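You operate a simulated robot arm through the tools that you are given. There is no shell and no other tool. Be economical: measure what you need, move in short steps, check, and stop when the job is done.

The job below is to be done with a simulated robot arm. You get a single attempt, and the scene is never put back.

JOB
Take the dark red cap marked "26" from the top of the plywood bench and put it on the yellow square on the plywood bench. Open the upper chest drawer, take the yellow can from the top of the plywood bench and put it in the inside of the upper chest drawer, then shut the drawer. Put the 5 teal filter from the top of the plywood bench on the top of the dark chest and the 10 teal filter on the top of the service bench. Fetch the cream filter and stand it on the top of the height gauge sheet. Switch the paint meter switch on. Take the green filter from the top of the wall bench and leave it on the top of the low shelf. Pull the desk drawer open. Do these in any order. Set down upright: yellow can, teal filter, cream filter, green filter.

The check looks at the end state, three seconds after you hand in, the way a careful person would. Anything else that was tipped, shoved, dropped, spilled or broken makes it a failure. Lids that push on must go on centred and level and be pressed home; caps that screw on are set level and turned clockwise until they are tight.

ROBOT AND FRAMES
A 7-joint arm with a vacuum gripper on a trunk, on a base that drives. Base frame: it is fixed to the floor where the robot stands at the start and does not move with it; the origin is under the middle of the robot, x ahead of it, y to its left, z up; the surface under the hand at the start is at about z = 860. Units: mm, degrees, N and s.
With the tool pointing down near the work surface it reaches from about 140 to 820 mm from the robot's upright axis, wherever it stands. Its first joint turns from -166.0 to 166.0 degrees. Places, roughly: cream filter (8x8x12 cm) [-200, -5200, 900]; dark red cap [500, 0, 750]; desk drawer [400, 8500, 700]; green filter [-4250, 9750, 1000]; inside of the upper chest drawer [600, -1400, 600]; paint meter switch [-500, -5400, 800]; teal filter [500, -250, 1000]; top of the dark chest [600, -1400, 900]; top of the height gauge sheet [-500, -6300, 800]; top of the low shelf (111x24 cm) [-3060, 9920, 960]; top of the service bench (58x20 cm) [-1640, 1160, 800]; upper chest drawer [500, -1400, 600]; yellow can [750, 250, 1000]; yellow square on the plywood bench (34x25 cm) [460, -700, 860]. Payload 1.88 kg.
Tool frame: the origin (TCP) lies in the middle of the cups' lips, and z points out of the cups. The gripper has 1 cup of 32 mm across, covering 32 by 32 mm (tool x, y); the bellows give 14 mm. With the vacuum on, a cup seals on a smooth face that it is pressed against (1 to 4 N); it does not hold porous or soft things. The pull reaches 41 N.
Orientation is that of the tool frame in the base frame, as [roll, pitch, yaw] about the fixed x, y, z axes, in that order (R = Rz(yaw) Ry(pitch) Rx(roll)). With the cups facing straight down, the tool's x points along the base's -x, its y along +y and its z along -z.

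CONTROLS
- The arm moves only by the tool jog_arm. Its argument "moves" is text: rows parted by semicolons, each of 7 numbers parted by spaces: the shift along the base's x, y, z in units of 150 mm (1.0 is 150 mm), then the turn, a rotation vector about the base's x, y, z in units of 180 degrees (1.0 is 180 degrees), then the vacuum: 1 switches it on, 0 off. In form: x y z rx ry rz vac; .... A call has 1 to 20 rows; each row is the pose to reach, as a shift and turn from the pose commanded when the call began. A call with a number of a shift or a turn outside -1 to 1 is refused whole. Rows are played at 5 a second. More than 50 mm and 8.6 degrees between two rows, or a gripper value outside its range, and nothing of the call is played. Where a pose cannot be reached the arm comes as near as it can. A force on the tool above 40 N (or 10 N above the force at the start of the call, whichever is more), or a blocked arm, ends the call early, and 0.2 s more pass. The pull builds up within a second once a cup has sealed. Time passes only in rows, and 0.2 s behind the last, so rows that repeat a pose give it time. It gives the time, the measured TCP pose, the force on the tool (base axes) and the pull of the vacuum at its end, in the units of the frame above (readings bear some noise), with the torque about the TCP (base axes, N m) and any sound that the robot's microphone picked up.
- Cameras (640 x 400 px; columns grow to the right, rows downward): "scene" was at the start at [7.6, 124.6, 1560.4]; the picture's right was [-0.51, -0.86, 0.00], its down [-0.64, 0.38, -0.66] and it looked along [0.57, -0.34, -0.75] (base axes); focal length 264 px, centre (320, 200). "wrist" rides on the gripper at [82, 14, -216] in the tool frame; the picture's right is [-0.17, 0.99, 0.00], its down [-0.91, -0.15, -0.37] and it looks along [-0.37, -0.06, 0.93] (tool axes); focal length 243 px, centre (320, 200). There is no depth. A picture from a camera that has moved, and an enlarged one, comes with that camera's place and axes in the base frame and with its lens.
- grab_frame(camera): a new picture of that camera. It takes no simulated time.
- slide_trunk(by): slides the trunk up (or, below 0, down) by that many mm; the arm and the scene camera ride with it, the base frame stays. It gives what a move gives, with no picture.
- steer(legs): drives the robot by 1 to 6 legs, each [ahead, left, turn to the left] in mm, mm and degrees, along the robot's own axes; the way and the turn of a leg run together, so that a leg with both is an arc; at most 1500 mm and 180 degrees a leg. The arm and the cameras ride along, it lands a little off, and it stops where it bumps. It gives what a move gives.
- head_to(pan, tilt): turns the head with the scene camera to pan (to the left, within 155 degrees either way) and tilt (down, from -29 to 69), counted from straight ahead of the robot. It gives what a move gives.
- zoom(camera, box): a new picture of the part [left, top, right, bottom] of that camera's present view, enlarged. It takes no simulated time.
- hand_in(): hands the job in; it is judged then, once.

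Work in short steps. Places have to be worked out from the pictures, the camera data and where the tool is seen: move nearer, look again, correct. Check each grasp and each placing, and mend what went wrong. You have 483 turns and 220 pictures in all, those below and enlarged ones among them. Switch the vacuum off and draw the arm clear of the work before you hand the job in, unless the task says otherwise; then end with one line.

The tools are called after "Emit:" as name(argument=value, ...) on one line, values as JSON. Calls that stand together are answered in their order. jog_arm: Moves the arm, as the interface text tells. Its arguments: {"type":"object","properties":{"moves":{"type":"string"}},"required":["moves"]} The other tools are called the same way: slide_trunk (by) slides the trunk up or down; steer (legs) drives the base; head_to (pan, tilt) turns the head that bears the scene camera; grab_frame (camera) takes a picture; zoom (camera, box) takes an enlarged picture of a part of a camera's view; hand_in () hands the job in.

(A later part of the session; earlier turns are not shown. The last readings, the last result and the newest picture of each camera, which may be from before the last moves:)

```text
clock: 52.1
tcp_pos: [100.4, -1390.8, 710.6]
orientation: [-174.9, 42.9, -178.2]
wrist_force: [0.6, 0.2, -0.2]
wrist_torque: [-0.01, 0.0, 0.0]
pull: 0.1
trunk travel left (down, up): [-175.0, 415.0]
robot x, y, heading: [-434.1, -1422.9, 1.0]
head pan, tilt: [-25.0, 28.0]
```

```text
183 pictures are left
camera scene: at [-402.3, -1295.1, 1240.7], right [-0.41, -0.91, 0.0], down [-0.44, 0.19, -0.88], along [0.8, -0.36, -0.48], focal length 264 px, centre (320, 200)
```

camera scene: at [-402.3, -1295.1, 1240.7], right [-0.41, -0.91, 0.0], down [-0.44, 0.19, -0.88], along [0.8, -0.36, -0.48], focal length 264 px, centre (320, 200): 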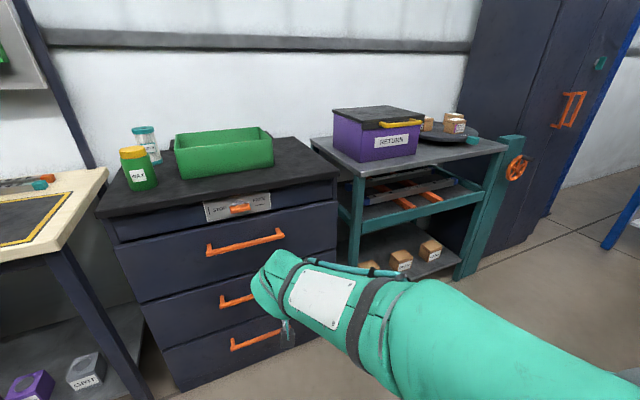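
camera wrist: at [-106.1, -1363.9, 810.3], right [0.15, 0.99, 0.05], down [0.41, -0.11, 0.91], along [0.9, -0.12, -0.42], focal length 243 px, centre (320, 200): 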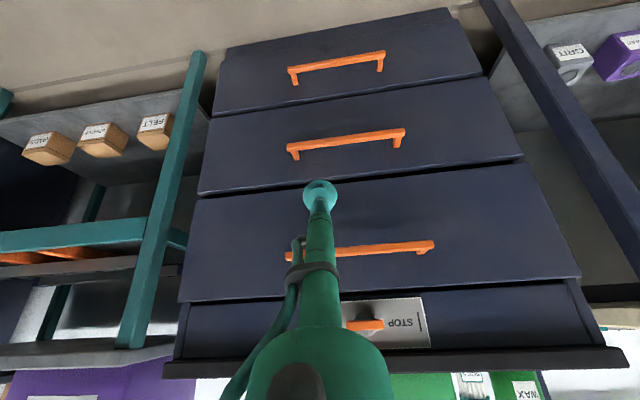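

Emit:
zoom(camera="scene", box=[180, 170, 300, 270])

Emit:
zoom(camera="wrist", box=[320, 220, 480, 360])

```text
4.00 times, centred on (240, 220) of scene
camera zoom: at [-402.3, -1295.1, 1240.7], right [-0.41, -0.91, 0.0], down [-0.44, 0.19, -0.88], along [0.8, -0.36, -0.48], focal length 1056 px, centre (640, 120)
```

zoom: 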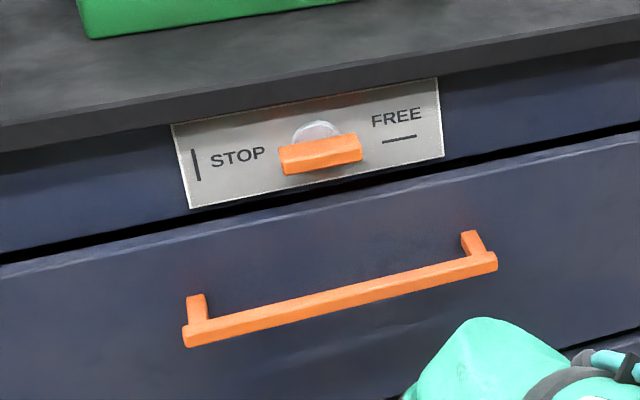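

```text
2.86 times, centred on (400, 290) of wrist
camera zoom: at [-106.1, -1363.9, 810.3], right [0.15, 0.99, 0.05], down [0.41, -0.11, 0.91], along [0.9, -0.12, -0.42], focal length 693 px, centre (91, -57)
```

zoom: 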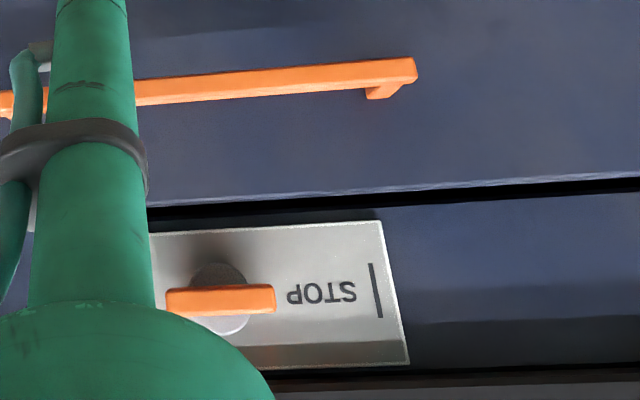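

The knob bar is horizontal, which matches the FREE mark, so the drawer should be free. The arm was too cramped for a horizontal tool, so I back the base and extend the arm.

Emit:
steer(legs=[[-250, 0, -1]])

Emit:
jog_arm(moves="0.2 0 0.2 0 0 0 0; 0.4 0 0.4 0 0 0 0; 0.6 0 0.6 0 0 0 0; 0.8 0 0.7 0 0 0 0; 1 0 0.7 0 0 0 0; 1 0 0.7 0 0 0 0")

Emit:
jog_arm(moves="0 0 0 0 -0.045 0 0; 0 0 0 0 -0.09 0 0; 0 0 0 0 -0.135 0 0; 0 0 0 0 -0.18 0 0; 0 0 0 0 -0.225 0 0; 0 0 0 0 -0.255 0 0; 0 0 0 0 -0.255 0 0")

Emit:
grab_frame(camera="wrist")

Emit:
grab_frame(camera="scene")

```text
clock: 54.0
tcp_pos: [-157.0, -1401.9, 707.8]
orientation: [-174.9, 42.6, -179.0]
wrist_force: [0.4, -0.9, -0.7]
wrist_torque: [-0.03, 0.01, -0.02]
pull: 0.1
trunk travel left (down, up): [-175.0, 415.0]
robot x, y, heading: [-688.5, -1424.6, 0.1]
head pan, tilt: [-25.0, 28.0]
```

```text
clock: 55.4
tcp_pos: [-10.3, -1401.2, 816.5]
orientation: [-175.0, 43.0, -179.1]
wrist_force: [1.1, -0.5, 0.3]
wrist_torque: [0.02, -0.04, -0.01]
pull: 0.1
trunk travel left (down, up): [-175.0, 415.0]
robot x, y, heading: [-689.3, -1424.6, -0.1]
head pan, tilt: [-25.0, 28.0]
```

```text
clock: 56.5
tcp_pos: [31.1, -1418.8, 707.7]
orientation: [-174.4, 61.3, 177.4]
wrist_force: [-0.3, -0.2, -0.8]
wrist_torque: [-0.04, -0.18, 0.01]
pull: 0.1
trunk travel left (down, up): [-175.0, 415.0]
robot x, y, heading: [-690.0, -1423.8, -0.0]
head pan, tilt: [-25.0, 28.0]
stopped in row 5: the arm was blocked; the commanded pose is now the measured one
```

```text
180 pictures are left
camera wrist: at [-193.8, -1373.6, 737.8], right [0.21, 0.97, 0.1], down [0.09, -0.12, 0.99], along [0.97, -0.2, -0.12], focal length 243 px, centre (320, 200)
```

wrist: 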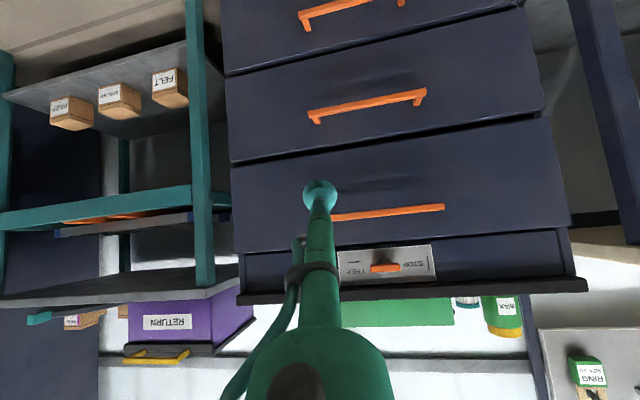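

```text
179 pictures are left
camera scene: at [-654.2, -1298.4, 1231.9], right [-0.42, -0.91, 0.01], down [-0.44, 0.2, -0.88], along [0.79, -0.37, -0.48], focal length 264 px, centre (320, 200)
```

scene: 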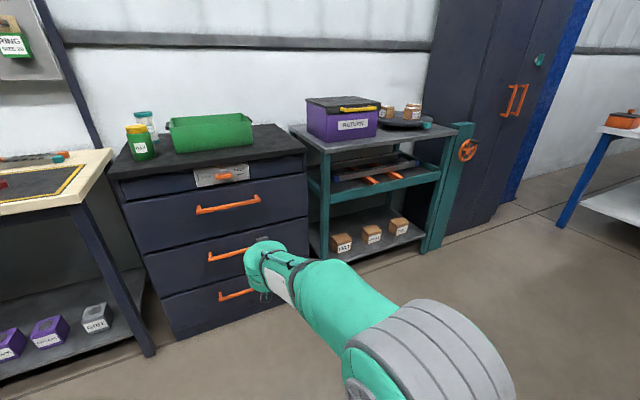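

The rotation hits a wrist limit because the forearm slopes too steeply. I lower the trunk, raise the arm relative to it, and try again.

Emit:
jog_arm(moves="0 0 0.3 0 0 0 0; 0 0 0.6 0 0 0 0; 0 0 0.9 0 0 0 0; 0 0 1 0 0 0 0; 0 0 1 0 0 0 0")

Emit:
slide_trunk(by=-170)

Emit:
jog_arm(moves="0 0 0.3 0 0 0 0; 0 0 0.6 0 0 0 0; 0 0 0.9 0 0 0 0; 0 0 1 0 0 0 0; 0 0 1 0 0 0 0")

Emit:
jog_arm(moves="0 0 0 0 -0.045 0 0; 0 0 0 0 -0.09 0 0; 0 0 0 0 -0.135 0 0; 0 0 0 0 -0.16 0 0; 0 0 0 0 -0.16 0 0")

Emit:
grab_frame(camera="scene")

```text
clock: 57.7
tcp_pos: [20.1, -1416.2, 875.5]
orientation: [-174.7, 62.1, 177.5]
wrist_force: [0.4, 1.0, -0.8]
wrist_torque: [0.0, 0.02, 0.02]
pull: 0.0
trunk travel left (down, up): [-175.0, 415.0]
robot x, y, heading: [-694.5, -1424.6, -0.1]
head pan, tilt: [-25.0, 28.0]
```

```text
clock: 59.6
tcp_pos: [20.8, -1415.9, 705.2]
orientation: [-174.6, 62.0, 177.6]
wrist_force: [-0.4, -0.2, -0.3]
wrist_torque: [-0.01, -0.01, 0.0]
pull: 0.0
trunk travel left (down, up): [-5.0, 585.0]
robot x, y, heading: [-689.3, -1424.2, -0.2]
head pan, tilt: [-25.0, 28.0]
```

```text
clock: 60.8
tcp_pos: [21.0, -1414.1, 853.0]
orientation: [-174.6, 62.1, 177.5]
wrist_force: [-0.8, -0.9, -0.1]
wrist_torque: [-0.02, 0.0, 0.0]
pull: 0.0
trunk travel left (down, up): [-5.0, 585.0]
robot x, y, heading: [-690.8, -1426.2, 0.3]
head pan, tilt: [-25.0, 28.0]
```

```text
clock: 61.8
tcp_pos: [86.1, -1420.4, 844.9]
orientation: [178.1, 85.4, 169.6]
wrist_force: [-0.6, -0.8, -0.5]
wrist_torque: [-0.01, -0.07, 0.03]
pull: 0.1
trunk travel left (down, up): [-5.0, 585.0]
robot x, y, heading: [-691.4, -1423.6, -0.1]
head pan, tilt: [-25.0, 28.0]
stopped in row 4: the arm was blocked; the commanded pose is now the measured one
```

```text
178 pictures are left
camera scene: at [-653.7, -1299.2, 1061.7], right [-0.42, -0.91, 0.01], down [-0.44, 0.2, -0.88], along [0.79, -0.37, -0.48], focal length 264 px, centre (320, 200)
```

scene: 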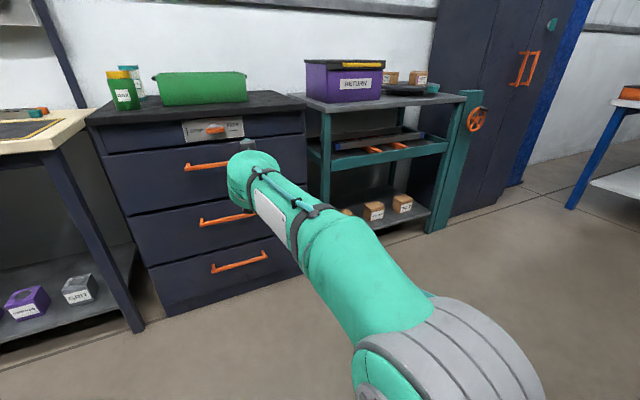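

The tool is now nearly horizontal. I extend further, level it, and then see how low it can go.

Emit:
jog_arm(moves="0.25 0 0.1 0 0 0 0; 0.5 0 0.2 0 0 0 0; 0.7 0 0.2 0 0 0 0; 0.7 0 0.2 0 -0.02 0.03 0; 0.7 0 0.2 0 -0.026 0.047 0; 0.7 0 0.2 0 -0.026 0.047 0")

Emit:
jog_arm(moves="0 0 -0.2 0 0 0 0; 0 0 -0.4 0 0 0 0; 0 0 -0.6 0 0 0 0; 0 0 -0.75 0 0 0 0; 0 0 -0.75 0 0 0 0")

Emit:
grab_frame(camera="wrist")

```text
clock: 63.2
tcp_pos: [175.6, -1416.7, 902.7]
orientation: [25.2, 88.1, 25.3]
wrist_force: [-0.4, 0.6, 0.7]
wrist_torque: [0.03, 0.0, 0.0]
pull: 0.0
trunk travel left (down, up): [-5.0, 585.0]
robot x, y, heading: [-691.2, -1423.5, 0.1]
head pan, tilt: [-25.0, 28.0]
```

```text
clock: 64.4
tcp_pos: [175.6, -1419.0, 790.3]
orientation: [24.2, 88.2, 24.4]
wrist_force: [-0.3, 0.5, 0.1]
wrist_torque: [0.0, 0.02, 0.02]
pull: 0.1
out of reach, approached as far as the arm can: row 3
trunk travel left (down, up): [-5.0, 585.0]
robot x, y, heading: [-689.4, -1423.2, 0.2]
head pan, tilt: [-25.0, 28.0]
```

```text
177 pictures are left
camera wrist: at [-37.9, -1403.6, 700.4], right [-0.01, 0.98, 0.18], down [-0.4, -0.17, 0.9], along [0.92, -0.06, 0.4], focal length 243 px, centre (320, 200)
```

wrist: 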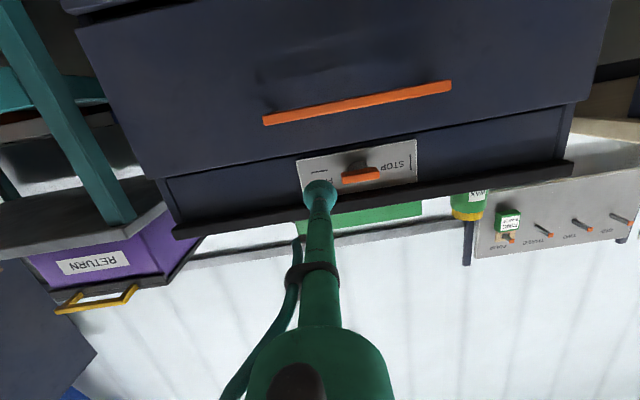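

This works, with the tool axis at (1, 0, 0.03). There is a graspable strip of drawer face between the handle (z≈721) and its top edge (z≈780), and the centre is at y≈-1360. I align to z 755, y -1362.

Emit:
jog_arm(moves="0 0.2 0 0 0 0 0; 0 0.37 -0.1 0 0 0 0; 0 0.37 -0.23 0 0 0 0; 0 0.37 -0.23 0 0 0 0")

Emit:
steer(legs=[[110, 0, 0]])

Emit:
grab_frame(camera="wrist")

Emit:
grab_frame(camera="scene")

```text
clock: 65.4
tcp_pos: [175.7, -1360.3, 756.2]
orientation: [24.6, 88.2, 24.9]
wrist_force: [1.0, -0.5, 0.5]
wrist_torque: [-0.01, 0.01, 0.03]
pull: 0.0
trunk travel left (down, up): [-5.0, 585.0]
robot x, y, heading: [-687.6, -1424.6, -0.2]
head pan, tilt: [-25.0, 28.0]
```

```text
clock: 66.6
tcp_pos: [285.0, -1361.1, 755.9]
orientation: [25.4, 88.2, 25.5]
wrist_force: [0.0, 0.5, -0.6]
wrist_torque: [0.02, 0.01, 0.0]
pull: 0.1
trunk travel left (down, up): [-5.0, 585.0]
robot x, y, heading: [-581.2, -1425.9, -0.0]
head pan, tilt: [-25.0, 28.0]
```

```text
176 pictures are left
camera wrist: at [72.7, -1346.8, 667.8], right [-0.01, 0.98, 0.18], down [-0.4, -0.17, 0.9], along [0.92, -0.06, 0.4], focal length 243 px, centre (320, 200)
```

wrist: 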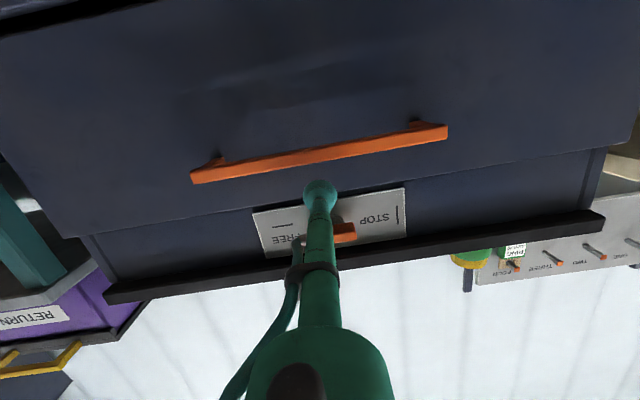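

```text
175 pictures are left
camera scene: at [-556.7, -1298.3, 1071.0], right [-0.42, -0.91, 0.0], down [-0.43, 0.2, -0.88], along [0.8, -0.37, -0.47], focal length 264 px, centre (320, 200)
```

scene: 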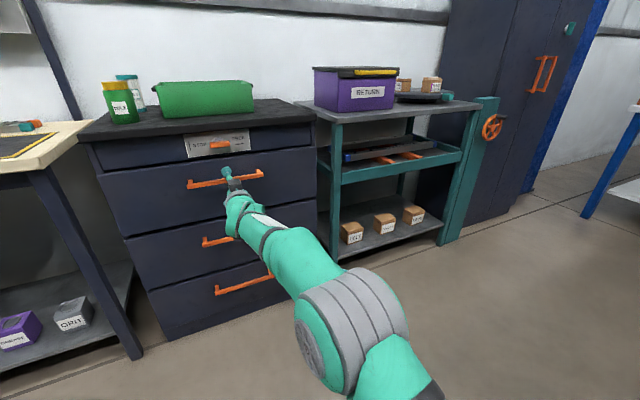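

Aligned between handle and drawer top. I advance slowly with the vacuum on.

Emit:
jog_arm(moves="0.2 0 0 0 0 0 1; 0.28 0 0 0 0 0 1; 0.32 0 0 0 0 0 1; 0.35 0 0 0 0 0 1; 0.35 0 0 0 0 0 1")

```text
clock: 67.8
tcp_pos: [339.0, -1362.3, 759.1]
orientation: [25.2, 88.1, 25.3]
wrist_force: [0.3, 0.1, 0.4]
wrist_torque: [0.01, -0.02, 0.02]
pull: 0.0
trunk travel left (down, up): [-5.0, 585.0]
robot x, y, heading: [-578.1, -1420.7, 0.0]
head pan, tilt: [-25.0, 28.0]
```

Emit:
jog_arm(moves="0.03 0 -0.01 0 0 0 1; 0.06 0 -0.01 0 0 0 1; 0.08 0 -0.01 0 0 0 1; 0.1 0 -0.01 0 0 0 1; 0.1 0 -0.01 0 0 0 1")

```text
clock: 69.0
tcp_pos: [352.8, -1361.9, 757.6]
orientation: [23.5, 88.0, 23.7]
wrist_force: [-20.3, -2.7, 4.5]
wrist_torque: [0.04, 0.37, -0.03]
pull: 40.6
trunk travel left (down, up): [-5.0, 585.0]
robot x, y, heading: [-579.6, -1423.4, -0.2]
head pan, tilt: [-25.0, 28.0]
```

Sealed on the drawer front. I pull back gently.

Emit:
jog_arm(moves="-0.08 0 0 0 0 0 1; -0.16 0 0 0 0 0 1; -0.26 0 0 0 0 0 1; -0.36 0 0 0 0 0 1; -0.46 0 0 0 0 0 1; -0.56 0 0 0 0 0 1; -0.56 0 0 0 0 0 1")

Emit:
grab_frame(camera="scene")

```text
clock: 70.6
tcp_pos: [268.6, -1362.3, 756.9]
orientation: [23.9, 87.9, 24.1]
wrist_force: [-0.5, -6.5, 14.6]
wrist_torque: [-0.14, 0.42, 0.04]
pull: 40.5
trunk travel left (down, up): [-5.0, 585.0]
robot x, y, heading: [-576.1, -1424.6, 0.0]
head pan, tilt: [-25.0, 28.0]
```

```text
174 pictures are left
camera scene: at [-557.8, -1298.8, 1071.1], right [-0.42, -0.91, 0.0], down [-0.42, 0.2, -0.88], along [0.8, -0.37, -0.47], focal length 264 px, centre (320, 200)
```

scene: 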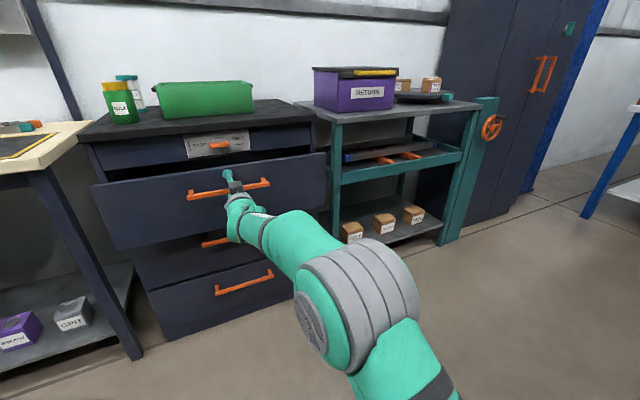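

The drawer is moving. I continue by driving the base back.

Emit:
steer(legs=[[-230, 0, 0]])

Emit:
grab_frame(camera="scene")

```text
clock: 72.3
tcp_pos: [42.3, -1359.6, 756.3]
orientation: [22.7, 88.1, 22.8]
wrist_force: [-0.3, 7.9, 14.1]
wrist_torque: [0.15, 0.27, -0.05]
pull: 41.0
trunk travel left (down, up): [-5.0, 585.0]
robot x, y, heading: [-809.6, -1422.5, -0.1]
head pan, tilt: [-25.0, 28.0]
```

```text
173 pictures are left
camera scene: at [-785.8, -1297.7, 1071.0], right [-0.42, -0.91, 0.0], down [-0.42, 0.2, -0.88], along [0.8, -0.37, -0.47], focal length 264 px, centre (320, 200)
```

scene: 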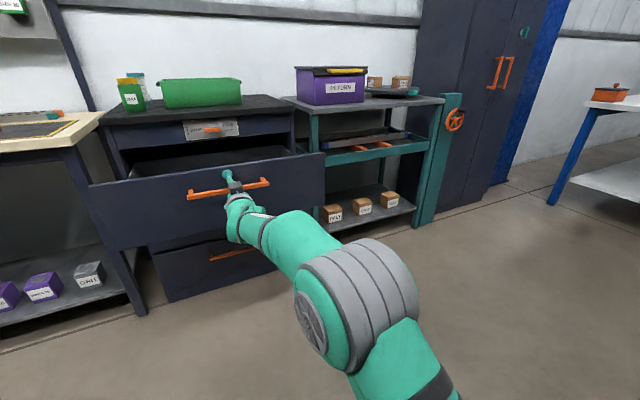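

The drawer is open about 310 mm, which is enough. I release it and back away.

Emit:
jog_arm(moves="0 0 0 0 0 0 0; 0 0 0 0 0 0 0; 0 0 0 0 0 0 0; -0.1 0 0 0 0 0 0; -0.4 0 0 0 0 0 0; -0.7 0 0 0 0 0 0; -0.7 0 0 0 0 0 0")

Emit:
steer(legs=[[-250, 0, 0]])

Emit:
grab_frame(camera="scene")

```text
clock: 73.9
tcp_pos: [-61.9, -1360.7, 755.8]
orientation: [23.9, 88.2, 23.9]
wrist_force: [-0.9, -0.1, -0.1]
wrist_torque: [0.02, 0.0, 0.0]
pull: 0.2
trunk travel left (down, up): [-5.0, 585.0]
robot x, y, heading: [-811.1, -1426.6, -0.1]
head pan, tilt: [-25.0, 28.0]
```

```text
clock: 75.7
tcp_pos: [-311.8, -1361.0, 755.6]
orientation: [23.8, 88.1, 24.0]
wrist_force: [-0.1, -0.5, 0.7]
wrist_torque: [0.01, 0.02, -0.06]
pull: 0.0
trunk travel left (down, up): [-5.0, 585.0]
robot x, y, heading: [-1060.1, -1425.6, 0.0]
head pan, tilt: [-25.0, 28.0]
```

```text
172 pictures are left
camera scene: at [-1034.4, -1297.7, 1071.0], right [-0.42, -0.91, 0.0], down [-0.43, 0.2, -0.88], along [0.8, -0.37, -0.47], focal length 264 px, centre (320, 200)
```

scene: 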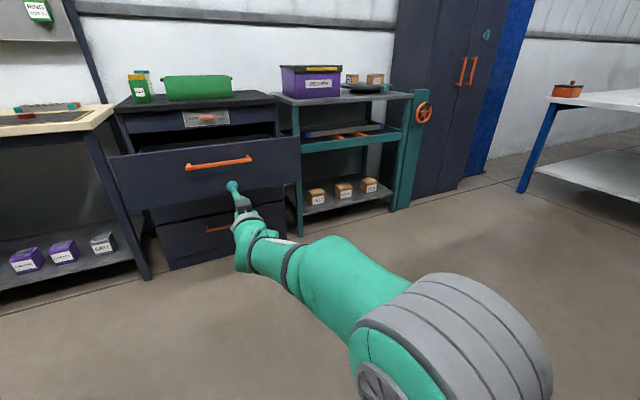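

Now I raise the trunk and turn the tool back down.

Emit:
slide_trunk(by=520)

Emit:
jog_arm(moves="0 0 0 0 0.045 0 0; 0 0 0 0 0.09 0 0; 0 0 0 0 0.135 0 0; 0 0 0 0 0.18 0 0; 0 0 0 0 0.225 0 0; 0 0 0 0 0.27 0 0; 0 0 0 0 0.315 0 0; 0 0 0 0 0.36 0 0; 0 0 0 0 0.405 0 0; 0 0 0 0 0.45 0 0; 0 0 0 0 0.495 0 0; 0 0 0 0 0.51 0 0; 0 0 0 0 0.51 0 0")

```text
refused: 520 is not a number from -400 to 400
```

```text
clock: 78.5
tcp_pos: [-387.6, -1381.4, 601.6]
orientation: [-161.9, 29.4, -176.1]
wrist_force: [1.4, 0.7, -6.3]
wrist_torque: [-0.34, -0.28, -0.12]
pull: 0.1
out of reach, approached as far as the arm can: row 4, 5, 6, 7, 8, 9, 10, 11, 12, 13
trunk travel left (down, up): [-5.0, 585.0]
robot x, y, heading: [-1060.0, -1422.4, 0.1]
head pan, tilt: [-25.0, 28.0]
```

Emit:
slide_trunk(by=400)

Emit:
jog_arm(moves="-0.25 0 0.2 0 0 0 0; -0.5 0 0.4 0 0 0 0; -0.75 0 0.5 0 0 0 0; -0.8 0 0.5 0 0 0 0; -0.8 0 0.5 0 0 0 0")

Emit:
slide_trunk(by=120)

```text
clock: 82.3
tcp_pos: [-386.6, -1380.1, 1009.4]
orientation: [-162.1, 30.0, -176.2]
wrist_force: [-0.1, 0.4, -0.3]
wrist_torque: [-0.01, 0.0, -0.01]
pull: 0.1
trunk travel left (down, up): [-405.0, 185.0]
robot x, y, heading: [-1056.6, -1424.3, -0.2]
head pan, tilt: [-25.0, 28.0]
```

```text
clock: 83.5
tcp_pos: [-509.5, -1378.4, 1059.3]
orientation: [-160.5, 31.7, -175.5]
wrist_force: [0.0, 0.4, 0.2]
wrist_torque: [-0.01, 0.01, 0.01]
pull: 0.0
out of reach, approached as far as the arm can: row 1, 2, 3, 4, 5
trunk travel left (down, up): [-405.0, 185.0]
robot x, y, heading: [-1057.7, -1426.7, -0.2]
head pan, tilt: [-25.0, 28.0]
```

```text
clock: 85.0
tcp_pos: [-509.2, -1377.7, 1179.3]
orientation: [-160.5, 31.7, -175.7]
wrist_force: [-0.2, 0.2, 0.2]
wrist_torque: [0.0, -0.02, -0.01]
pull: 0.1
trunk travel left (down, up): [-525.0, 65.0]
robot x, y, heading: [-1058.9, -1425.5, 0.3]
head pan, tilt: [-25.0, 28.0]
```

Emit:
jog_arm(moves="0 0 0 0 0 0 0; 0 0 0 0 0 0 0; 0 0 0 0 0 0 0; 0 0 0 0 0 0 0")

Emit:
grab_frame(camera="scene")

```text
clock: 86.0
tcp_pos: [-508.6, -1377.8, 1179.1]
orientation: [-160.5, 31.7, -175.6]
wrist_force: [0.2, -0.6, -0.2]
wrist_torque: [0.0, -0.04, -0.01]
pull: 0.1
trunk travel left (down, up): [-525.0, 65.0]
robot x, y, heading: [-1058.0, -1422.6, -0.3]
head pan, tilt: [-25.0, 28.0]
```

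```text
171 pictures are left
camera scene: at [-1034.4, -1297.6, 1591.0], right [-0.42, -0.91, 0.0], down [-0.43, 0.2, -0.88], along [0.8, -0.37, -0.47], focal length 264 px, centre (320, 200)
```

scene: 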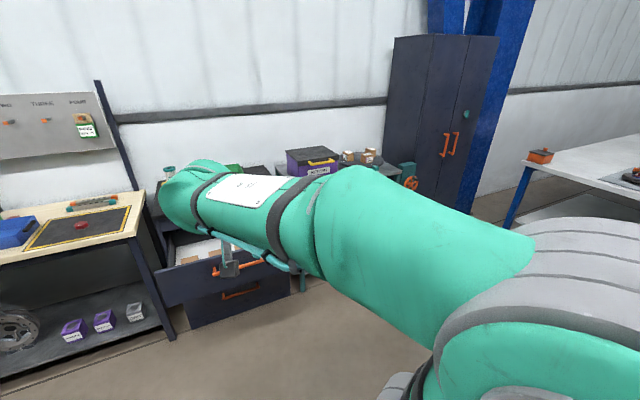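

The commanded pose has reset to the measured one. I compute the rotation that points the tool straight down again and apply it.

Emit:
jog_arm(moves="0 0 0 0.02 0.036 0.001 0; 0 0 0 0.04 0.071 0.002 0; 0 0 0 0.06 0.107 0.004 0; 0 0 0 0.08 0.142 0.005 0; 0 0 0 0.0987 0.178 0.0065 0; 0 0 0 0.0987 0.178 0.0065 0")

```text
clock: 87.4
tcp_pos: [-510.9, -1378.8, 1179.5]
orientation: [-160.5, 31.7, -175.5]
wrist_force: [-0.6, 0.5, 0.4]
wrist_torque: [0.02, 0.01, 0.0]
pull: 0.1
out of reach, approached as far as the arm can: row 1, 2, 3, 4, 5, 6
trunk travel left (down, up): [-525.0, 65.0]
robot x, y, heading: [-1058.6, -1423.5, -0.2]
head pan, tilt: [-25.0, 28.0]
```

The IK is stuck at a joint limit, so I try a different arm position (closer in, then higher) to unwind it.

Emit:
jog_arm(moves="0 0 0 -0.02 -0.045 0 0; 0 0 0 -0.04 -0.09 0 0; 0 0 0 -0.06 -0.135 0 0; 0 0 0 -0.06 -0.135 0 0")

Emit:
jog_arm(moves="-0.25 0 0.1 0 0 0 0; -0.5 0 0.2 0 0 0 0; -0.75 0 0.3 0 0 0 0; -1 0 0.4 0 0 0 0; -1 0 0.4 0 0 0 0")

Emit:
grab_frame(camera="scene")

```text
refused: row 1 steps farther than a row can; nothing moved
```

```text
clock: 88.6
tcp_pos: [-633.3, -1381.0, 1199.4]
orientation: [-158.6, 34.4, -174.4]
wrist_force: [-0.4, 0.0, 0.5]
wrist_torque: [0.05, -0.02, 0.05]
pull: 0.0
out of reach, approached as far as the arm can: row 1, 2, 3, 4, 5
trunk travel left (down, up): [-525.0, 65.0]
robot x, y, heading: [-1058.4, -1427.7, -0.1]
head pan, tilt: [-25.0, 28.0]
```

```text
170 pictures are left
camera scene: at [-1035.1, -1298.1, 1591.0], right [-0.42, -0.91, 0.0], down [-0.42, 0.2, -0.88], along [0.8, -0.37, -0.47], focal length 264 px, centre (320, 200)
```

scene: 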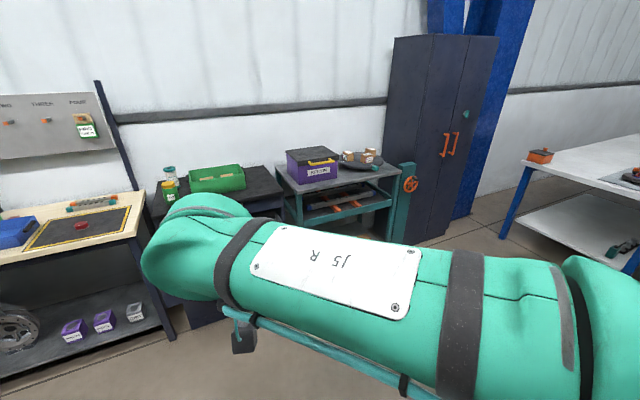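

I try lowering the TCP to a more typical pose, then rotating.

Emit:
jog_arm(moves="0.1 0 -0.25 0 0 0 0; 0.2 0 -0.5 0 0 0 0; 0.3 0 -0.75 0 0 0 0; 0.4 0 -1 0 0 0 0; 0.4 0 -1 0 0 0 0")

Emit:
jog_arm(moves="0 0 0 0.02 0.036 0.001 0; 0 0 0 0.04 0.071 0.002 0; 0 0 0 0.06 0.107 0.004 0; 0 0 0 0.08 0.142 0.005 0; 0 0 0 0.1 0.18 0.0065 0; 0 0 0 0.1 0.18 0.0065 0")

```text
clock: 89.8
tcp_pos: [-574.7, -1380.8, 1048.4]
orientation: [-158.6, 34.3, -174.4]
wrist_force: [0.4, 0.2, 0.1]
wrist_torque: [0.0, 0.02, -0.04]
pull: 0.1
trunk travel left (down, up): [-525.0, 65.0]
robot x, y, heading: [-1057.8, -1425.3, -0.0]
head pan, tilt: [-25.0, 28.0]
```

```text
clock: 91.2
tcp_pos: [-573.9, -1379.2, 1042.2]
orientation: [-166.2, 23.9, -177.8]
wrist_force: [0.0, 0.2, 0.9]
wrist_torque: [0.0, -0.01, -0.01]
pull: 0.0
out of reach, approached as far as the arm can: row 2, 3, 4, 5, 6
trunk travel left (down, up): [-525.0, 65.0]
robot x, y, heading: [-1056.8, -1422.8, -0.2]
head pan, tilt: [-25.0, 28.0]
```

Lowering helps, so I continue lowering and rotating.

Emit:
jog_arm(moves="0 0 -0.25 0 0 0 0; 0 0 -0.5 0 0 0 0; 0 0 -0.75 0 0 0 0; 0 0 -1 0 0 0 0; 0 0 -1 0 0 0 0")

Emit:
jog_arm(moves="0 0 0 0.02 0.035 0.0 0; 0 0 0 0.04 0.07 0.001 0; 0 0 0 0.06 0.105 0.002 0; 0 0 0 0.073 0.135 0.002 0; 0 0 0 0.073 0.135 0.002 0")

```text
clock: 92.4
tcp_pos: [-573.1, -1380.7, 891.1]
orientation: [-166.3, 23.9, -177.8]
wrist_force: [0.2, 0.0, -0.6]
wrist_torque: [0.0, 0.0, -0.02]
pull: 0.0
trunk travel left (down, up): [-525.0, 65.0]
robot x, y, heading: [-1055.5, -1428.1, -0.2]
head pan, tilt: [-25.0, 28.0]
```

```text
clock: 93.6
tcp_pos: [-573.1, -1381.1, 890.9]
orientation: [-172.2, 14.6, -179.6]
wrist_force: [0.0, 0.1, 0.6]
wrist_torque: [-0.01, 0.02, -0.06]
pull: 0.0
out of reach, approached as far as the arm can: row 2, 3, 4, 5
trunk travel left (down, up): [-525.0, 65.0]
robot x, y, heading: [-1059.3, -1422.1, -0.0]
head pan, tilt: [-25.0, 28.0]
```

Emit:
jog_arm(moves="0 0 -0.25 0 0 0 0; 0 0 -0.5 0 0 0 0; 0 0 -0.75 0 0 0 0; 0 0 -1 0 0 0 0; 0 0 -1 0 0 0 0")

Emit:
jog_arm(moves="0 0 0 0.015 0.03 0.0 0; 0 0 0 0.03 0.06 0 0; 0 0 0 0.043 0.082 0 0; 0 0 0 0.043 0.082 0 0; 0 0 0 0.043 0.082 0 0")

Emit:
jog_arm(moves="0 0 0.25 0 0 0 0; 0 0 0.5 0 0 0 0; 0 0 0.75 0 0 0 0; 0 0 1 0 0 0 0; 0 0 1 0 0 0 0")

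```text
clock: 94.8
tcp_pos: [-575.1, -1380.3, 742.9]
orientation: [-172.1, 14.6, -179.7]
wrist_force: [1.7, 0.4, -0.4]
wrist_torque: [0.01, -0.01, 0.0]
pull: 0.1
trunk travel left (down, up): [-525.0, 65.0]
robot x, y, heading: [-1059.6, -1422.9, -0.1]
head pan, tilt: [-25.0, 28.0]
```

```text
clock: 96.0
tcp_pos: [-566.3, -1384.6, 728.5]
orientation: [-176.9, 9.0, 179.5]
wrist_force: [-0.2, 0.2, -0.1]
wrist_torque: [0.01, 0.01, -0.03]
pull: 0.1
out of reach, approached as far as the arm can: row 2, 3
trunk travel left (down, up): [-525.0, 65.0]
robot x, y, heading: [-1058.4, -1427.2, -0.1]
head pan, tilt: [-25.0, 28.0]
```

```text
clock: 97.2
tcp_pos: [-603.9, -1383.5, 732.1]
orientation: [-179.2, 6.9, 179.5]
wrist_force: [-0.4, 0.9, 0.4]
wrist_torque: [-0.03, 0.0, 0.01]
pull: 0.1
out of reach, approached as far as the arm can: row 1, 2, 3, 4, 5
trunk travel left (down, up): [-525.0, 65.0]
robot x, y, heading: [-1059.0, -1421.2, -0.1]
head pan, tilt: [-25.0, 28.0]
```

Emit:
head_to(pan=-20, tilt=40)

Emit:
grab_frame(camera="scene")

```text
clock: 98.0
tcp_pos: [-603.8, -1384.6, 731.8]
orientation: [-179.3, 7.0, 179.5]
wrist_force: [0.5, 0.3, 0.7]
wrist_torque: [0.0, -0.04, 0.0]
pull: 0.0
trunk travel left (down, up): [-525.0, 65.0]
robot x, y, heading: [-1057.0, -1423.8, 0.0]
head pan, tilt: [-20.0, 40.0]
```

```text
169 pictures are left
camera scene: at [-1037.1, -1288.2, 1572.5], right [-0.34, -0.94, 0.0], down [-0.6, 0.22, -0.77], along [0.72, -0.26, -0.64], focal length 264 px, centre (320, 200)
```

scene: 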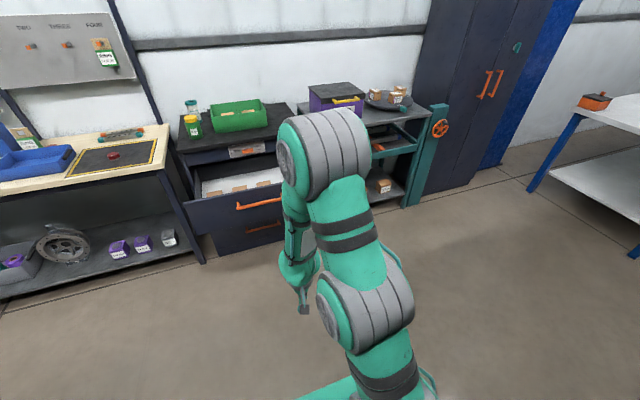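

Emit:
jog_arm(moves="0.25 0 0 0 0 0 0; 0.5 0 0 0 0 0 0; 0.75 0 0 0 0 0 0; 1 0 0 0 0 0 0; 1 0 0 0 0 0 0")

Emit:
jog_arm(moves="0.2 0 0.2 0 0 0 0; 0.4 0 0.4 0 0 0 0; 0.6 0 0.6 0 0 0 0; 0.8 0 0.8 0 0 0 0; 1 0 1 0 0 0 0; 1 0 1 0 0 0 0")

```text
clock: 99.2
tcp_pos: [-549.9, -1389.0, 677.8]
orientation: [-179.0, 7.7, 179.6]
wrist_force: [-0.1, 0.3, 0.0]
wrist_torque: [0.0, 0.02, 0.03]
pull: 0.0
out of reach, approached as far as the arm can: row 1, 2, 3, 4
trunk travel left (down, up): [-525.0, 65.0]
robot x, y, heading: [-1058.0, -1422.1, -0.1]
head pan, tilt: [-20.0, 40.0]
```

```text
clock: 100.6
tcp_pos: [-456.0, -1374.0, 769.3]
orientation: [-174.6, 12.3, -176.6]
wrist_force: [-0.5, -1.0, 0.4]
wrist_torque: [-0.01, 0.0, -0.01]
pull: 0.1
out of reach, approached as far as the arm can: row 1, 2, 3, 4, 5, 6
trunk travel left (down, up): [-525.0, 65.0]
robot x, y, heading: [-1055.4, -1425.7, 0.0]
head pan, tilt: [-20.0, 40.0]
```

The wrist seems wound up (J5/J7) after passing its straight singularity. I test which way the tool can rotate about its own axis.

Emit:
jog_arm(moves="0 0 0 0 0 0.045 0; 0 0 0 0 0 0.09 0; 0 0 0 0 0 0.135 0; 0 0 0 0 0 0.18 0; 0 0 0 0 0 0.18 0")

Emit:
jog_arm(moves="0 0 0 0 0 -0.045 0; 0 0 0 0 0 -0.09 0; 0 0 0 0 0 -0.135 0; 0 0 0 0 0 -0.18 0; 0 0 0 0 0 -0.18 0")

```text
clock: 101.8
tcp_pos: [-468.1, -1308.1, 766.6]
orientation: [-170.5, 11.0, -147.0]
wrist_force: [-0.6, 0.4, 0.4]
wrist_torque: [-0.01, 0.02, 0.04]
pull: 0.0
out of reach, approached as far as the arm can: row 1, 2, 3, 4
trunk travel left (down, up): [-525.0, 65.0]
robot x, y, heading: [-1054.2, -1423.2, -0.0]
head pan, tilt: [-20.0, 40.0]
```

```text
clock: 103.0
tcp_pos: [-453.8, -1369.9, 765.3]
orientation: [-174.6, 12.4, -176.8]
wrist_force: [-0.2, -0.2, -0.4]
wrist_torque: [0.01, -0.01, 0.01]
pull: 0.0
out of reach, approached as far as the arm can: row 1, 2, 3
trunk travel left (down, up): [-525.0, 65.0]
robot x, y, heading: [-1057.7, -1425.3, 0.0]
head pan, tilt: [-20.0, 40.0]
```

Emit:
jog_arm(moves="0 0 0 0 0 -0.045 0; 0 0 0 0 0 -0.09 0; 0 0 0 0 0 -0.135 0; 0 0 0 0 0 -0.18 0; 0 0 0 0 0 -0.225 0; 0 0 0 0 0 -0.27 0; 0 0 0 0 0 -0.27 0")

Emit:
jog_arm(moves="0 0 0.2 0.015 -0.03 0 0; 0 0 0.4 0.03 -0.06 0 0; 0 0 0.6 0.03 -0.06 0 0; 0 0 0.6 0.03 -0.06 0 0")

```text
clock: 104.6
tcp_pos: [-461.9, -1372.5, 754.8]
orientation: [-174.8, 12.4, 134.6]
wrist_force: [0.4, 0.3, 0.6]
wrist_torque: [-0.01, -0.01, 0.01]
pull: 0.1
out of reach, approached as far as the arm can: row 6, 7
trunk travel left (down, up): [-525.0, 65.0]
robot x, y, heading: [-1059.8, -1424.9, 0.1]
head pan, tilt: [-20.0, 40.0]
```

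```text
clock: 105.6
tcp_pos: [-463.1, -1374.8, 846.3]
orientation: [173.4, 15.8, 131.9]
wrist_force: [0.0, 0.1, 0.5]
wrist_torque: [0.01, 0.01, 0.04]
pull: 0.1
trunk travel left (down, up): [-525.0, 65.0]
robot x, y, heading: [-1057.8, -1419.9, -0.3]
head pan, tilt: [-20.0, 40.0]
```

At this yaw the arm moves freely again. I level the tool.

Emit:
jog_arm(moves="0 0 0.2 0.015 0.035 0 0; 0 0 0.4 0.03 0.065 0 0; 0 0 0.6 0.04 0.086 0 0; 0 0 0.8 0.04 0.086 0 0; 0 0 0.8 0.04 0.086 0 0")

```text
clock: 106.8
tcp_pos: [-463.5, -1375.2, 845.3]
orientation: [173.6, 15.8, 131.9]
wrist_force: [-0.3, 0.3, -0.5]
wrist_torque: [0.01, 0.0, 0.0]
pull: 0.1
out of reach, approached as far as the arm can: row 1, 2, 3, 4, 5
trunk travel left (down, up): [-525.0, 65.0]
robot x, y, heading: [-1062.2, -1424.7, -0.2]
head pan, tilt: [-20.0, 40.0]
```

Still limited. I'll swing the tool through a cone: tilt it forward, then sideways, then down, to unwind the wrist joint.

Emit:
jog_arm(moves="0 0 0.1 0 -0.045 0 0; 0 0 0.2 0 -0.09 0 0; 0 0 0.3 0 -0.135 0 0; 0 0 0.4 0 -0.18 0 0; 0 0 0.5 0 -0.225 0 0; 0 0 0.6 0 -0.27 0 0; 0 0 0.6 0 -0.27 0 0")

Emit:
grab_frame(camera="scene")

```text
clock: 108.4
tcp_pos: [-459.7, -1376.5, 938.8]
orientation: [125.2, 41.5, 107.1]
wrist_force: [-0.2, -0.8, -0.9]
wrist_torque: [0.01, 0.02, 0.01]
pull: 0.2
trunk travel left (down, up): [-525.0, 65.0]
robot x, y, heading: [-1057.2, -1425.5, 0.0]
head pan, tilt: [-20.0, 40.0]
```

```text
168 pictures are left
camera scene: at [-1037.1, -1288.1, 1572.4], right [-0.34, -0.94, 0.0], down [-0.6, 0.22, -0.77], along [0.72, -0.26, -0.64], focal length 264 px, centre (320, 200)
```

scene: 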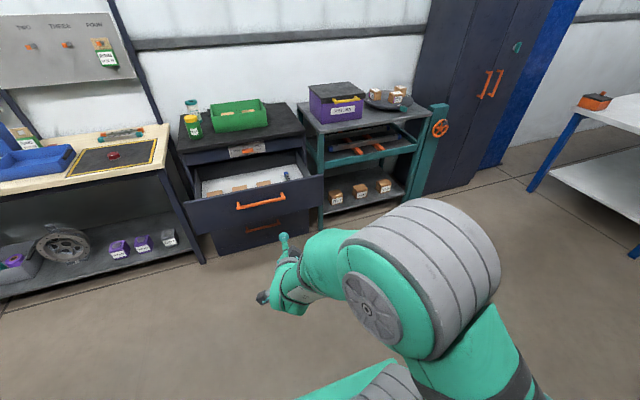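

Emit:
jog_arm(moves="0 0 0 0 0 -0.045 0; 0 0 0 0 0 -0.09 0; 0 0 0 0 0 -0.135 0; 0 0 0 0 0 -0.18 0; 0 0 0 0 0 -0.225 0; 0 0 0 0 0 -0.27 0; 0 0 0 0 0 -0.315 0; 0 0 0 0 0 -0.36 0; 0 0 0 0 0 -0.36 0")

```text
clock: 110.4
tcp_pos: [-458.8, -1377.9, 938.4]
orientation: [125.3, 41.5, 42.4]
wrist_force: [-0.5, 0.3, -0.1]
wrist_torque: [-0.01, 0.0, 0.01]
pull: 0.0
trunk travel left (down, up): [-525.0, 65.0]
robot x, y, heading: [-1055.2, -1422.7, 0.1]
head pan, tilt: [-20.0, 40.0]
```

The side swing was free. Now I rotate the tool from the side to straight down.

Emit:
jog_arm(moves="0 0 0 0.043 0.013 0 0; 0 0 0 0.086 0.026 0 0; 0 0 0 0.129 0.04 0 0; 0 0 0 0.172 0.053 0 0; 0 0 0 0.215 0.066 0 0; 0 0 0 0.257 0.08 0 0; 0 0 0 0.3 0.093 0 0; 0 0 0 0.342 0.106 0 0; 0 0 0 0.342 0.106 0 0")

```text
clock: 112.4
tcp_pos: [-483.4, -1395.0, 888.0]
orientation: [164.4, 12.2, 63.3]
wrist_force: [0.9, 0.0, 0.7]
wrist_torque: [0.02, -0.04, -0.01]
pull: 0.0
out of reach, approached as far as the arm can: row 5, 6, 7, 8, 9
trunk travel left (down, up): [-525.0, 65.0]
robot x, y, heading: [-1055.7, -1421.9, -0.0]
head pan, tilt: [-20.0, 40.0]
```

Emit:
jog_arm(moves="0 0 0 0 0 -0.045 0; 0 0 0 0 0 -0.09 0; 0 0 0 0 0 -0.135 0; 0 0 0 0 0 -0.18 0; 0 0 0 0 0 -0.225 0; 0 0 0 0 0 -0.27 0; 0 0 0 0 0 -0.27 0")

Emit:
grab_frame(camera="scene")

```text
clock: 114.0
tcp_pos: [-525.8, -1444.7, 818.4]
orientation: [160.2, 8.7, 17.2]
wrist_force: [0.2, -0.4, 0.8]
wrist_torque: [-0.04, -0.02, 0.02]
pull: 0.0
out of reach, approached as far as the arm can: row 1, 2, 3, 4, 5, 6, 7
trunk travel left (down, up): [-525.0, 65.0]
robot x, y, heading: [-1059.3, -1423.9, -0.1]
head pan, tilt: [-20.0, 40.0]
```

```text
167 pictures are left
camera scene: at [-1037.0, -1288.2, 1572.4], right [-0.34, -0.94, 0.0], down [-0.6, 0.22, -0.77], along [0.72, -0.26, -0.64], focal length 264 px, centre (320, 200)
```

scene: 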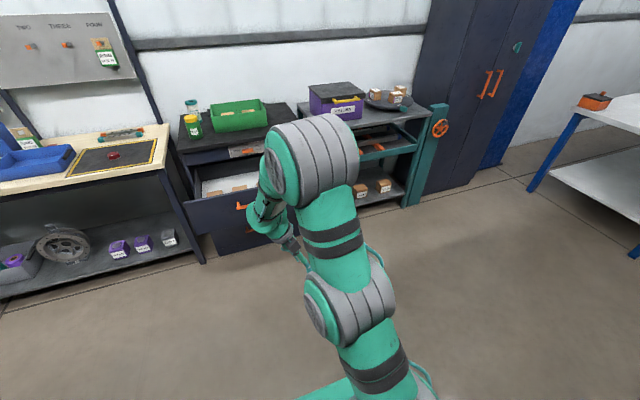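

Yawing negative is blocked, so I try positive yaw while watching whether the position holds.

Emit:
jog_arm(moves="0 0 0 0 0 0.045 0; 0 0 0 0 0 0.09 0; 0 0 0 0 0 0.135 0; 0 0 0 0 0 0.18 0; 0 0 0 0 0 0.225 0; 0 0 0 0 0 0.27 0; 0 0 0 0 0 0.315 0; 0 0 0 0 0 0.36 0; 0 0 0 0 0 0.405 0; 0 0 0 0 0 0.45 0; 0 0 0 0 0 0.495 0; 0 0 0 0 0 0.54 0; 0 0 0 0 0 0.54 0")

```text
clock: 116.8
tcp_pos: [-520.9, -1440.1, 820.3]
orientation: [159.2, 8.9, 111.7]
wrist_force: [-1.1, -0.5, 0.6]
wrist_torque: [0.01, 0.01, 0.02]
pull: 0.0
out of reach, approached as far as the arm can: row 12, 13
trunk travel left (down, up): [-525.0, 65.0]
robot x, y, heading: [-1055.5, -1425.9, 0.1]
head pan, tilt: [-20.0, 40.0]
```

Emit:
jog_arm(moves="0 0 0 0 0.03 0 0; 0 0 0 0 0.06 0 0; 0 0 0 0 0.09 0 0; 0 0 0 0 0.125 0 0; 0 0 0 0 0.125 0 0")

Emit:
grab_frame(camera="scene")

```text
clock: 118.0
tcp_pos: [-520.3, -1439.5, 818.8]
orientation: [-179.5, -1.2, 115.5]
wrist_force: [0.4, -0.3, 0.9]
wrist_torque: [0.03, 0.02, 0.0]
pull: 0.0
out of reach, approached as far as the arm can: row 1, 2, 3
trunk travel left (down, up): [-525.0, 65.0]
robot x, y, heading: [-1055.2, -1423.9, -0.0]
head pan, tilt: [-20.0, 40.0]
```

```text
166 pictures are left
camera scene: at [-1036.8, -1288.3, 1572.4], right [-0.34, -0.94, 0.0], down [-0.6, 0.22, -0.77], along [0.72, -0.26, -0.64], focal length 264 px, centre (320, 200)
```

scene: 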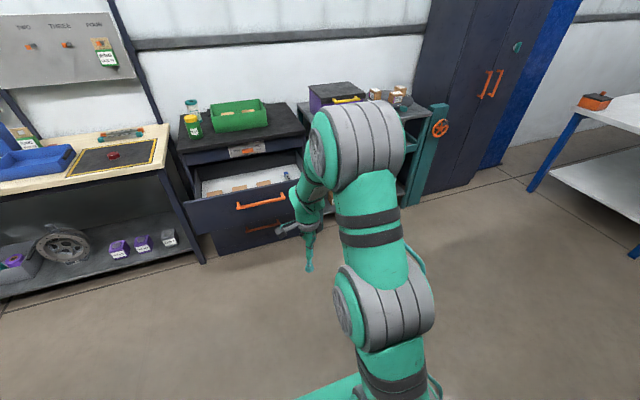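

The tool points down now, at yaw 115°. I test raising it and yawing back.

Emit:
jog_arm(moves="0 0 0.2 0 0 0 0; 0 0 0.4 0 0 0 0; 0 0 0.6 0 0 0 0; 0 0 0.8 0 0 0 0; 0 0 1 0 0 0 0; 0 0 1 0 0 0 0")

```text
clock: 119.4
tcp_pos: [-522.3, -1440.5, 968.9]
orientation: [-179.4, -0.9, 115.7]
wrist_force: [-0.2, -0.2, 1.2]
wrist_torque: [0.02, -0.03, -0.04]
pull: 0.1
trunk travel left (down, up): [-525.0, 65.0]
robot x, y, heading: [-1056.6, -1425.3, 0.1]
head pan, tilt: [-20.0, 40.0]
```

Emit:
jog_arm(moves="0 0 0.1 0 0 0.045 0; 0 0 0.2 0 0 0.09 0; 0 0 0.4 0 0 0.135 0; 0 0 0.6 0 0 0.18 0; 0 0 0.8 0 0 0.225 0; 0 0 1 0 0 0.27 0; 0 0 1 0 0 0.315 0; 0 0 1 0 0 0.36 0; 0 0 1 0 0 0.36 0")

Emit:
grab_frame(camera="scene")

```text
clock: 121.4
tcp_pos: [-520.7, -1439.0, 1119.8]
orientation: [-179.4, -0.9, -179.4]
wrist_force: [1.1, -0.6, -0.3]
wrist_torque: [0.0, -0.01, 0.01]
pull: 0.1
trunk travel left (down, up): [-525.0, 65.0]
robot x, y, heading: [-1056.6, -1423.5, -0.2]
head pan, tilt: [-20.0, 40.0]
```

```text
165 pictures are left
camera scene: at [-1037.2, -1288.2, 1572.4], right [-0.34, -0.94, 0.0], down [-0.6, 0.22, -0.77], along [0.72, -0.26, -0.64], focal length 264 px, centre (320, 200)
```

scene: 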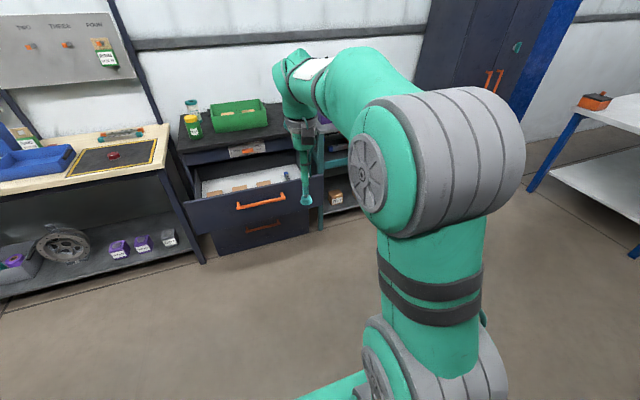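

The arm has fully recovered. Now I drive to the oil can, whose cap triangulates to about (668, 373, 966): left 1500, then ahead.

Emit:
steer(legs=[[0, 1500, 0], [0, 170, 0], [1030, 0, 0]])

Emit:
grab_frame(camera="wrist")

Emit:
head_to(pan=0, tilt=45)

Emit:
grab_frame(camera="scene")

```text
clock: 134.8
tcp_pos: [493.3, 254.3, 1120.5]
orientation: [-179.4, -0.9, -178.4]
wrist_force: [0.3, -0.1, 0.3]
wrist_torque: [0.02, 0.03, 0.01]
pull: 0.1
trunk travel left (down, up): [-525.0, 65.0]
robot x, y, heading: [-43.4, 261.2, 0.8]
head pan, tilt: [-20.0, 40.0]
```

```text
164 pictures are left
camera wrist: at [414.0, 269.3, 1336.2], right [0.14, 0.99, -0.01], down [0.92, -0.12, 0.36], along [0.36, -0.06, -0.93], focal length 243 px, centre (320, 200)
```

wrist: 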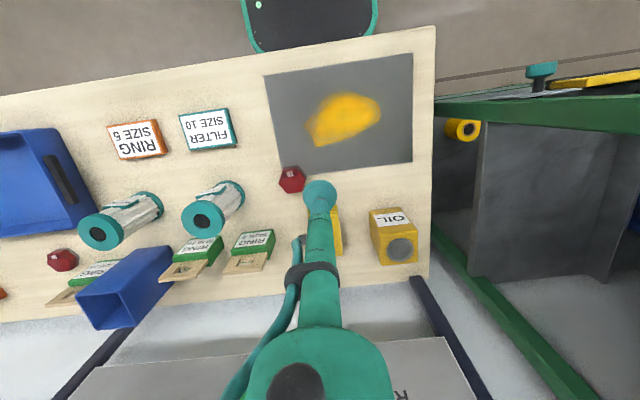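

```text
clock: 135.6
tcp_pos: [493.4, 255.4, 1120.2]
orientation: [-179.4, -1.0, -178.5]
wrist_force: [0.3, 0.8, 0.1]
wrist_torque: [-0.01, -0.01, 0.01]
pull: 0.1
trunk travel left (down, up): [-525.0, 65.0]
robot x, y, heading: [-48.7, 259.0, 1.0]
head pan, tilt: [0.0, 45.0]
```

```text
163 pictures are left
camera scene: at [-24.9, 426.3, 1565.2], right [0.01, -1.0, 0.0], down [-0.71, -0.01, -0.71], along [0.71, 0.01, -0.71], focal length 264 px, centre (320, 200)
```

scene: 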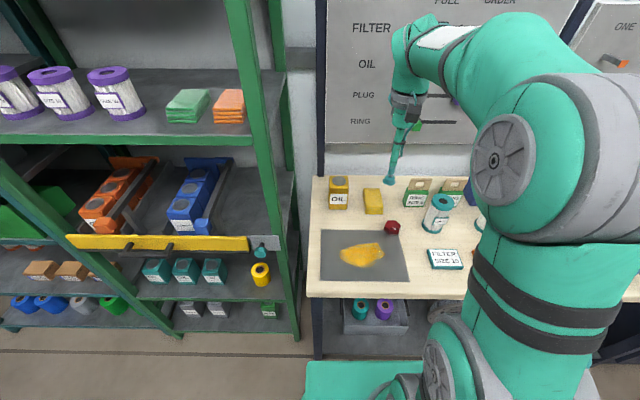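

The cap is at about (669, 372, 960). I move above it.

Emit:
jog_arm(moves="0.22 0.15 0 0 0 0 0; 0.44 0.3 0 0 0 0 0; 0.66 0.45 0 0 0 0 0; 0.88 0.6 -0.1 0 0 0 0; 1 0.77 -0.3 0 0 0 0; 1 0.77 -0.5 0 0 0 0; 1 0.77 -0.5 0 0 0 0")

Emit:
jog_arm(moves="0.16 0 0 0 0 0 0; 0.16 0 -0.1 0 0 0 0; 0.16 0 -0.1 0 0 0 0")

Emit:
zoom(camera="wrist", box=[260, 120, 420, 240])

Emit:
zoom(camera="scene", box=[300, 140, 420, 230])

```text
clock: 137.2
tcp_pos: [641.4, 370.7, 1045.1]
orientation: [-179.5, -0.8, -178.4]
wrist_force: [0.4, 0.1, 0.0]
wrist_torque: [-0.01, 0.01, 0.01]
pull: 0.1
trunk travel left (down, up): [-525.0, 65.0]
robot x, y, heading: [-41.3, 264.0, 0.9]
head pan, tilt: [0.0, 45.0]
```

```text
clock: 138.0
tcp_pos: [666.1, 370.9, 1029.8]
orientation: [-179.3, -1.1, -178.4]
wrist_force: [-0.1, 0.2, 0.0]
wrist_torque: [-0.01, -0.01, 0.0]
pull: 0.1
trunk travel left (down, up): [-525.0, 65.0]
robot x, y, heading: [-44.8, 264.1, 0.8]
head pan, tilt: [0.0, 45.0]
```

```text
3.33 times, centred on (340, 180) of wrist
camera zoom: at [586.4, 384.6, 1246.5], right [0.14, 0.99, -0.01], down [0.92, -0.12, 0.36], along [0.36, -0.06, -0.93], focal length 809 px, centre (253, 267)
```

zoom: 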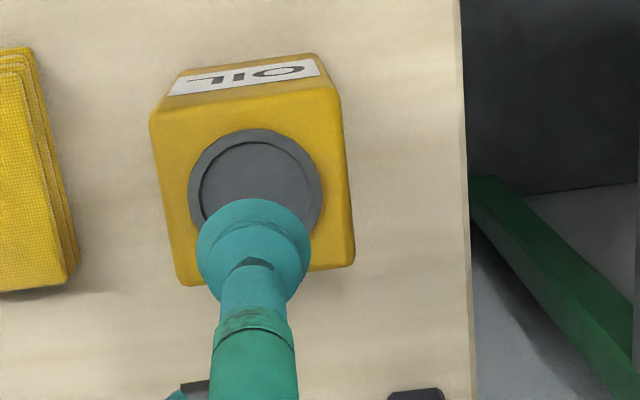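

```text
4.44 times, centred on (360, 185) of scene
camera zoom: at [-25.0, 426.4, 1565.2], right [0.02, -1.0, 0.0], down [-0.71, -0.01, -0.71], along [0.71, 0.01, -0.71], focal length 1173 px, centre (142, 267)
```

zoom: 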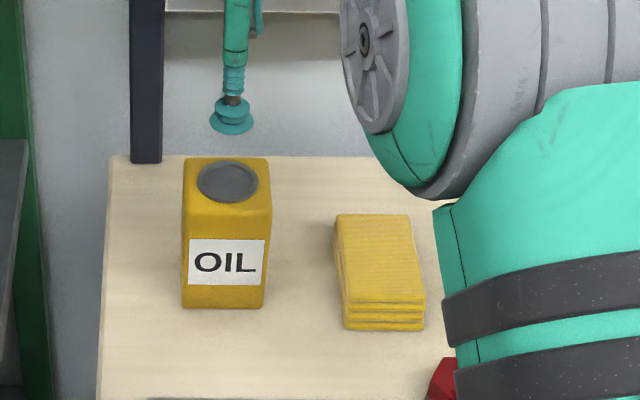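

Centred on the 48 mm cap. I descend with the vacuum on.

Emit:
jog_arm(moves="0.006 0 -0.25 0 0 0 1; 0.006 0 -0.37 0 0 0 1; 0.006 0 -0.41 0 0 0 1; 0.006 0 -0.43 0 0 0 1; 0.006 0 -0.45 0 0 0 1; 0.006 0 -0.45 0 0 0 1")

```text
clock: 139.4
tcp_pos: [667.6, 371.4, 966.8]
orientation: [-179.5, -0.6, -178.5]
wrist_force: [-8.0, -2.0, 29.6]
wrist_torque: [0.21, -0.3, -0.08]
pull: 40.8
trunk travel left (down, up): [-525.0, 65.0]
robot x, y, heading: [-49.3, 259.1, 0.8]
head pan, tilt: [0.0, 45.0]
```

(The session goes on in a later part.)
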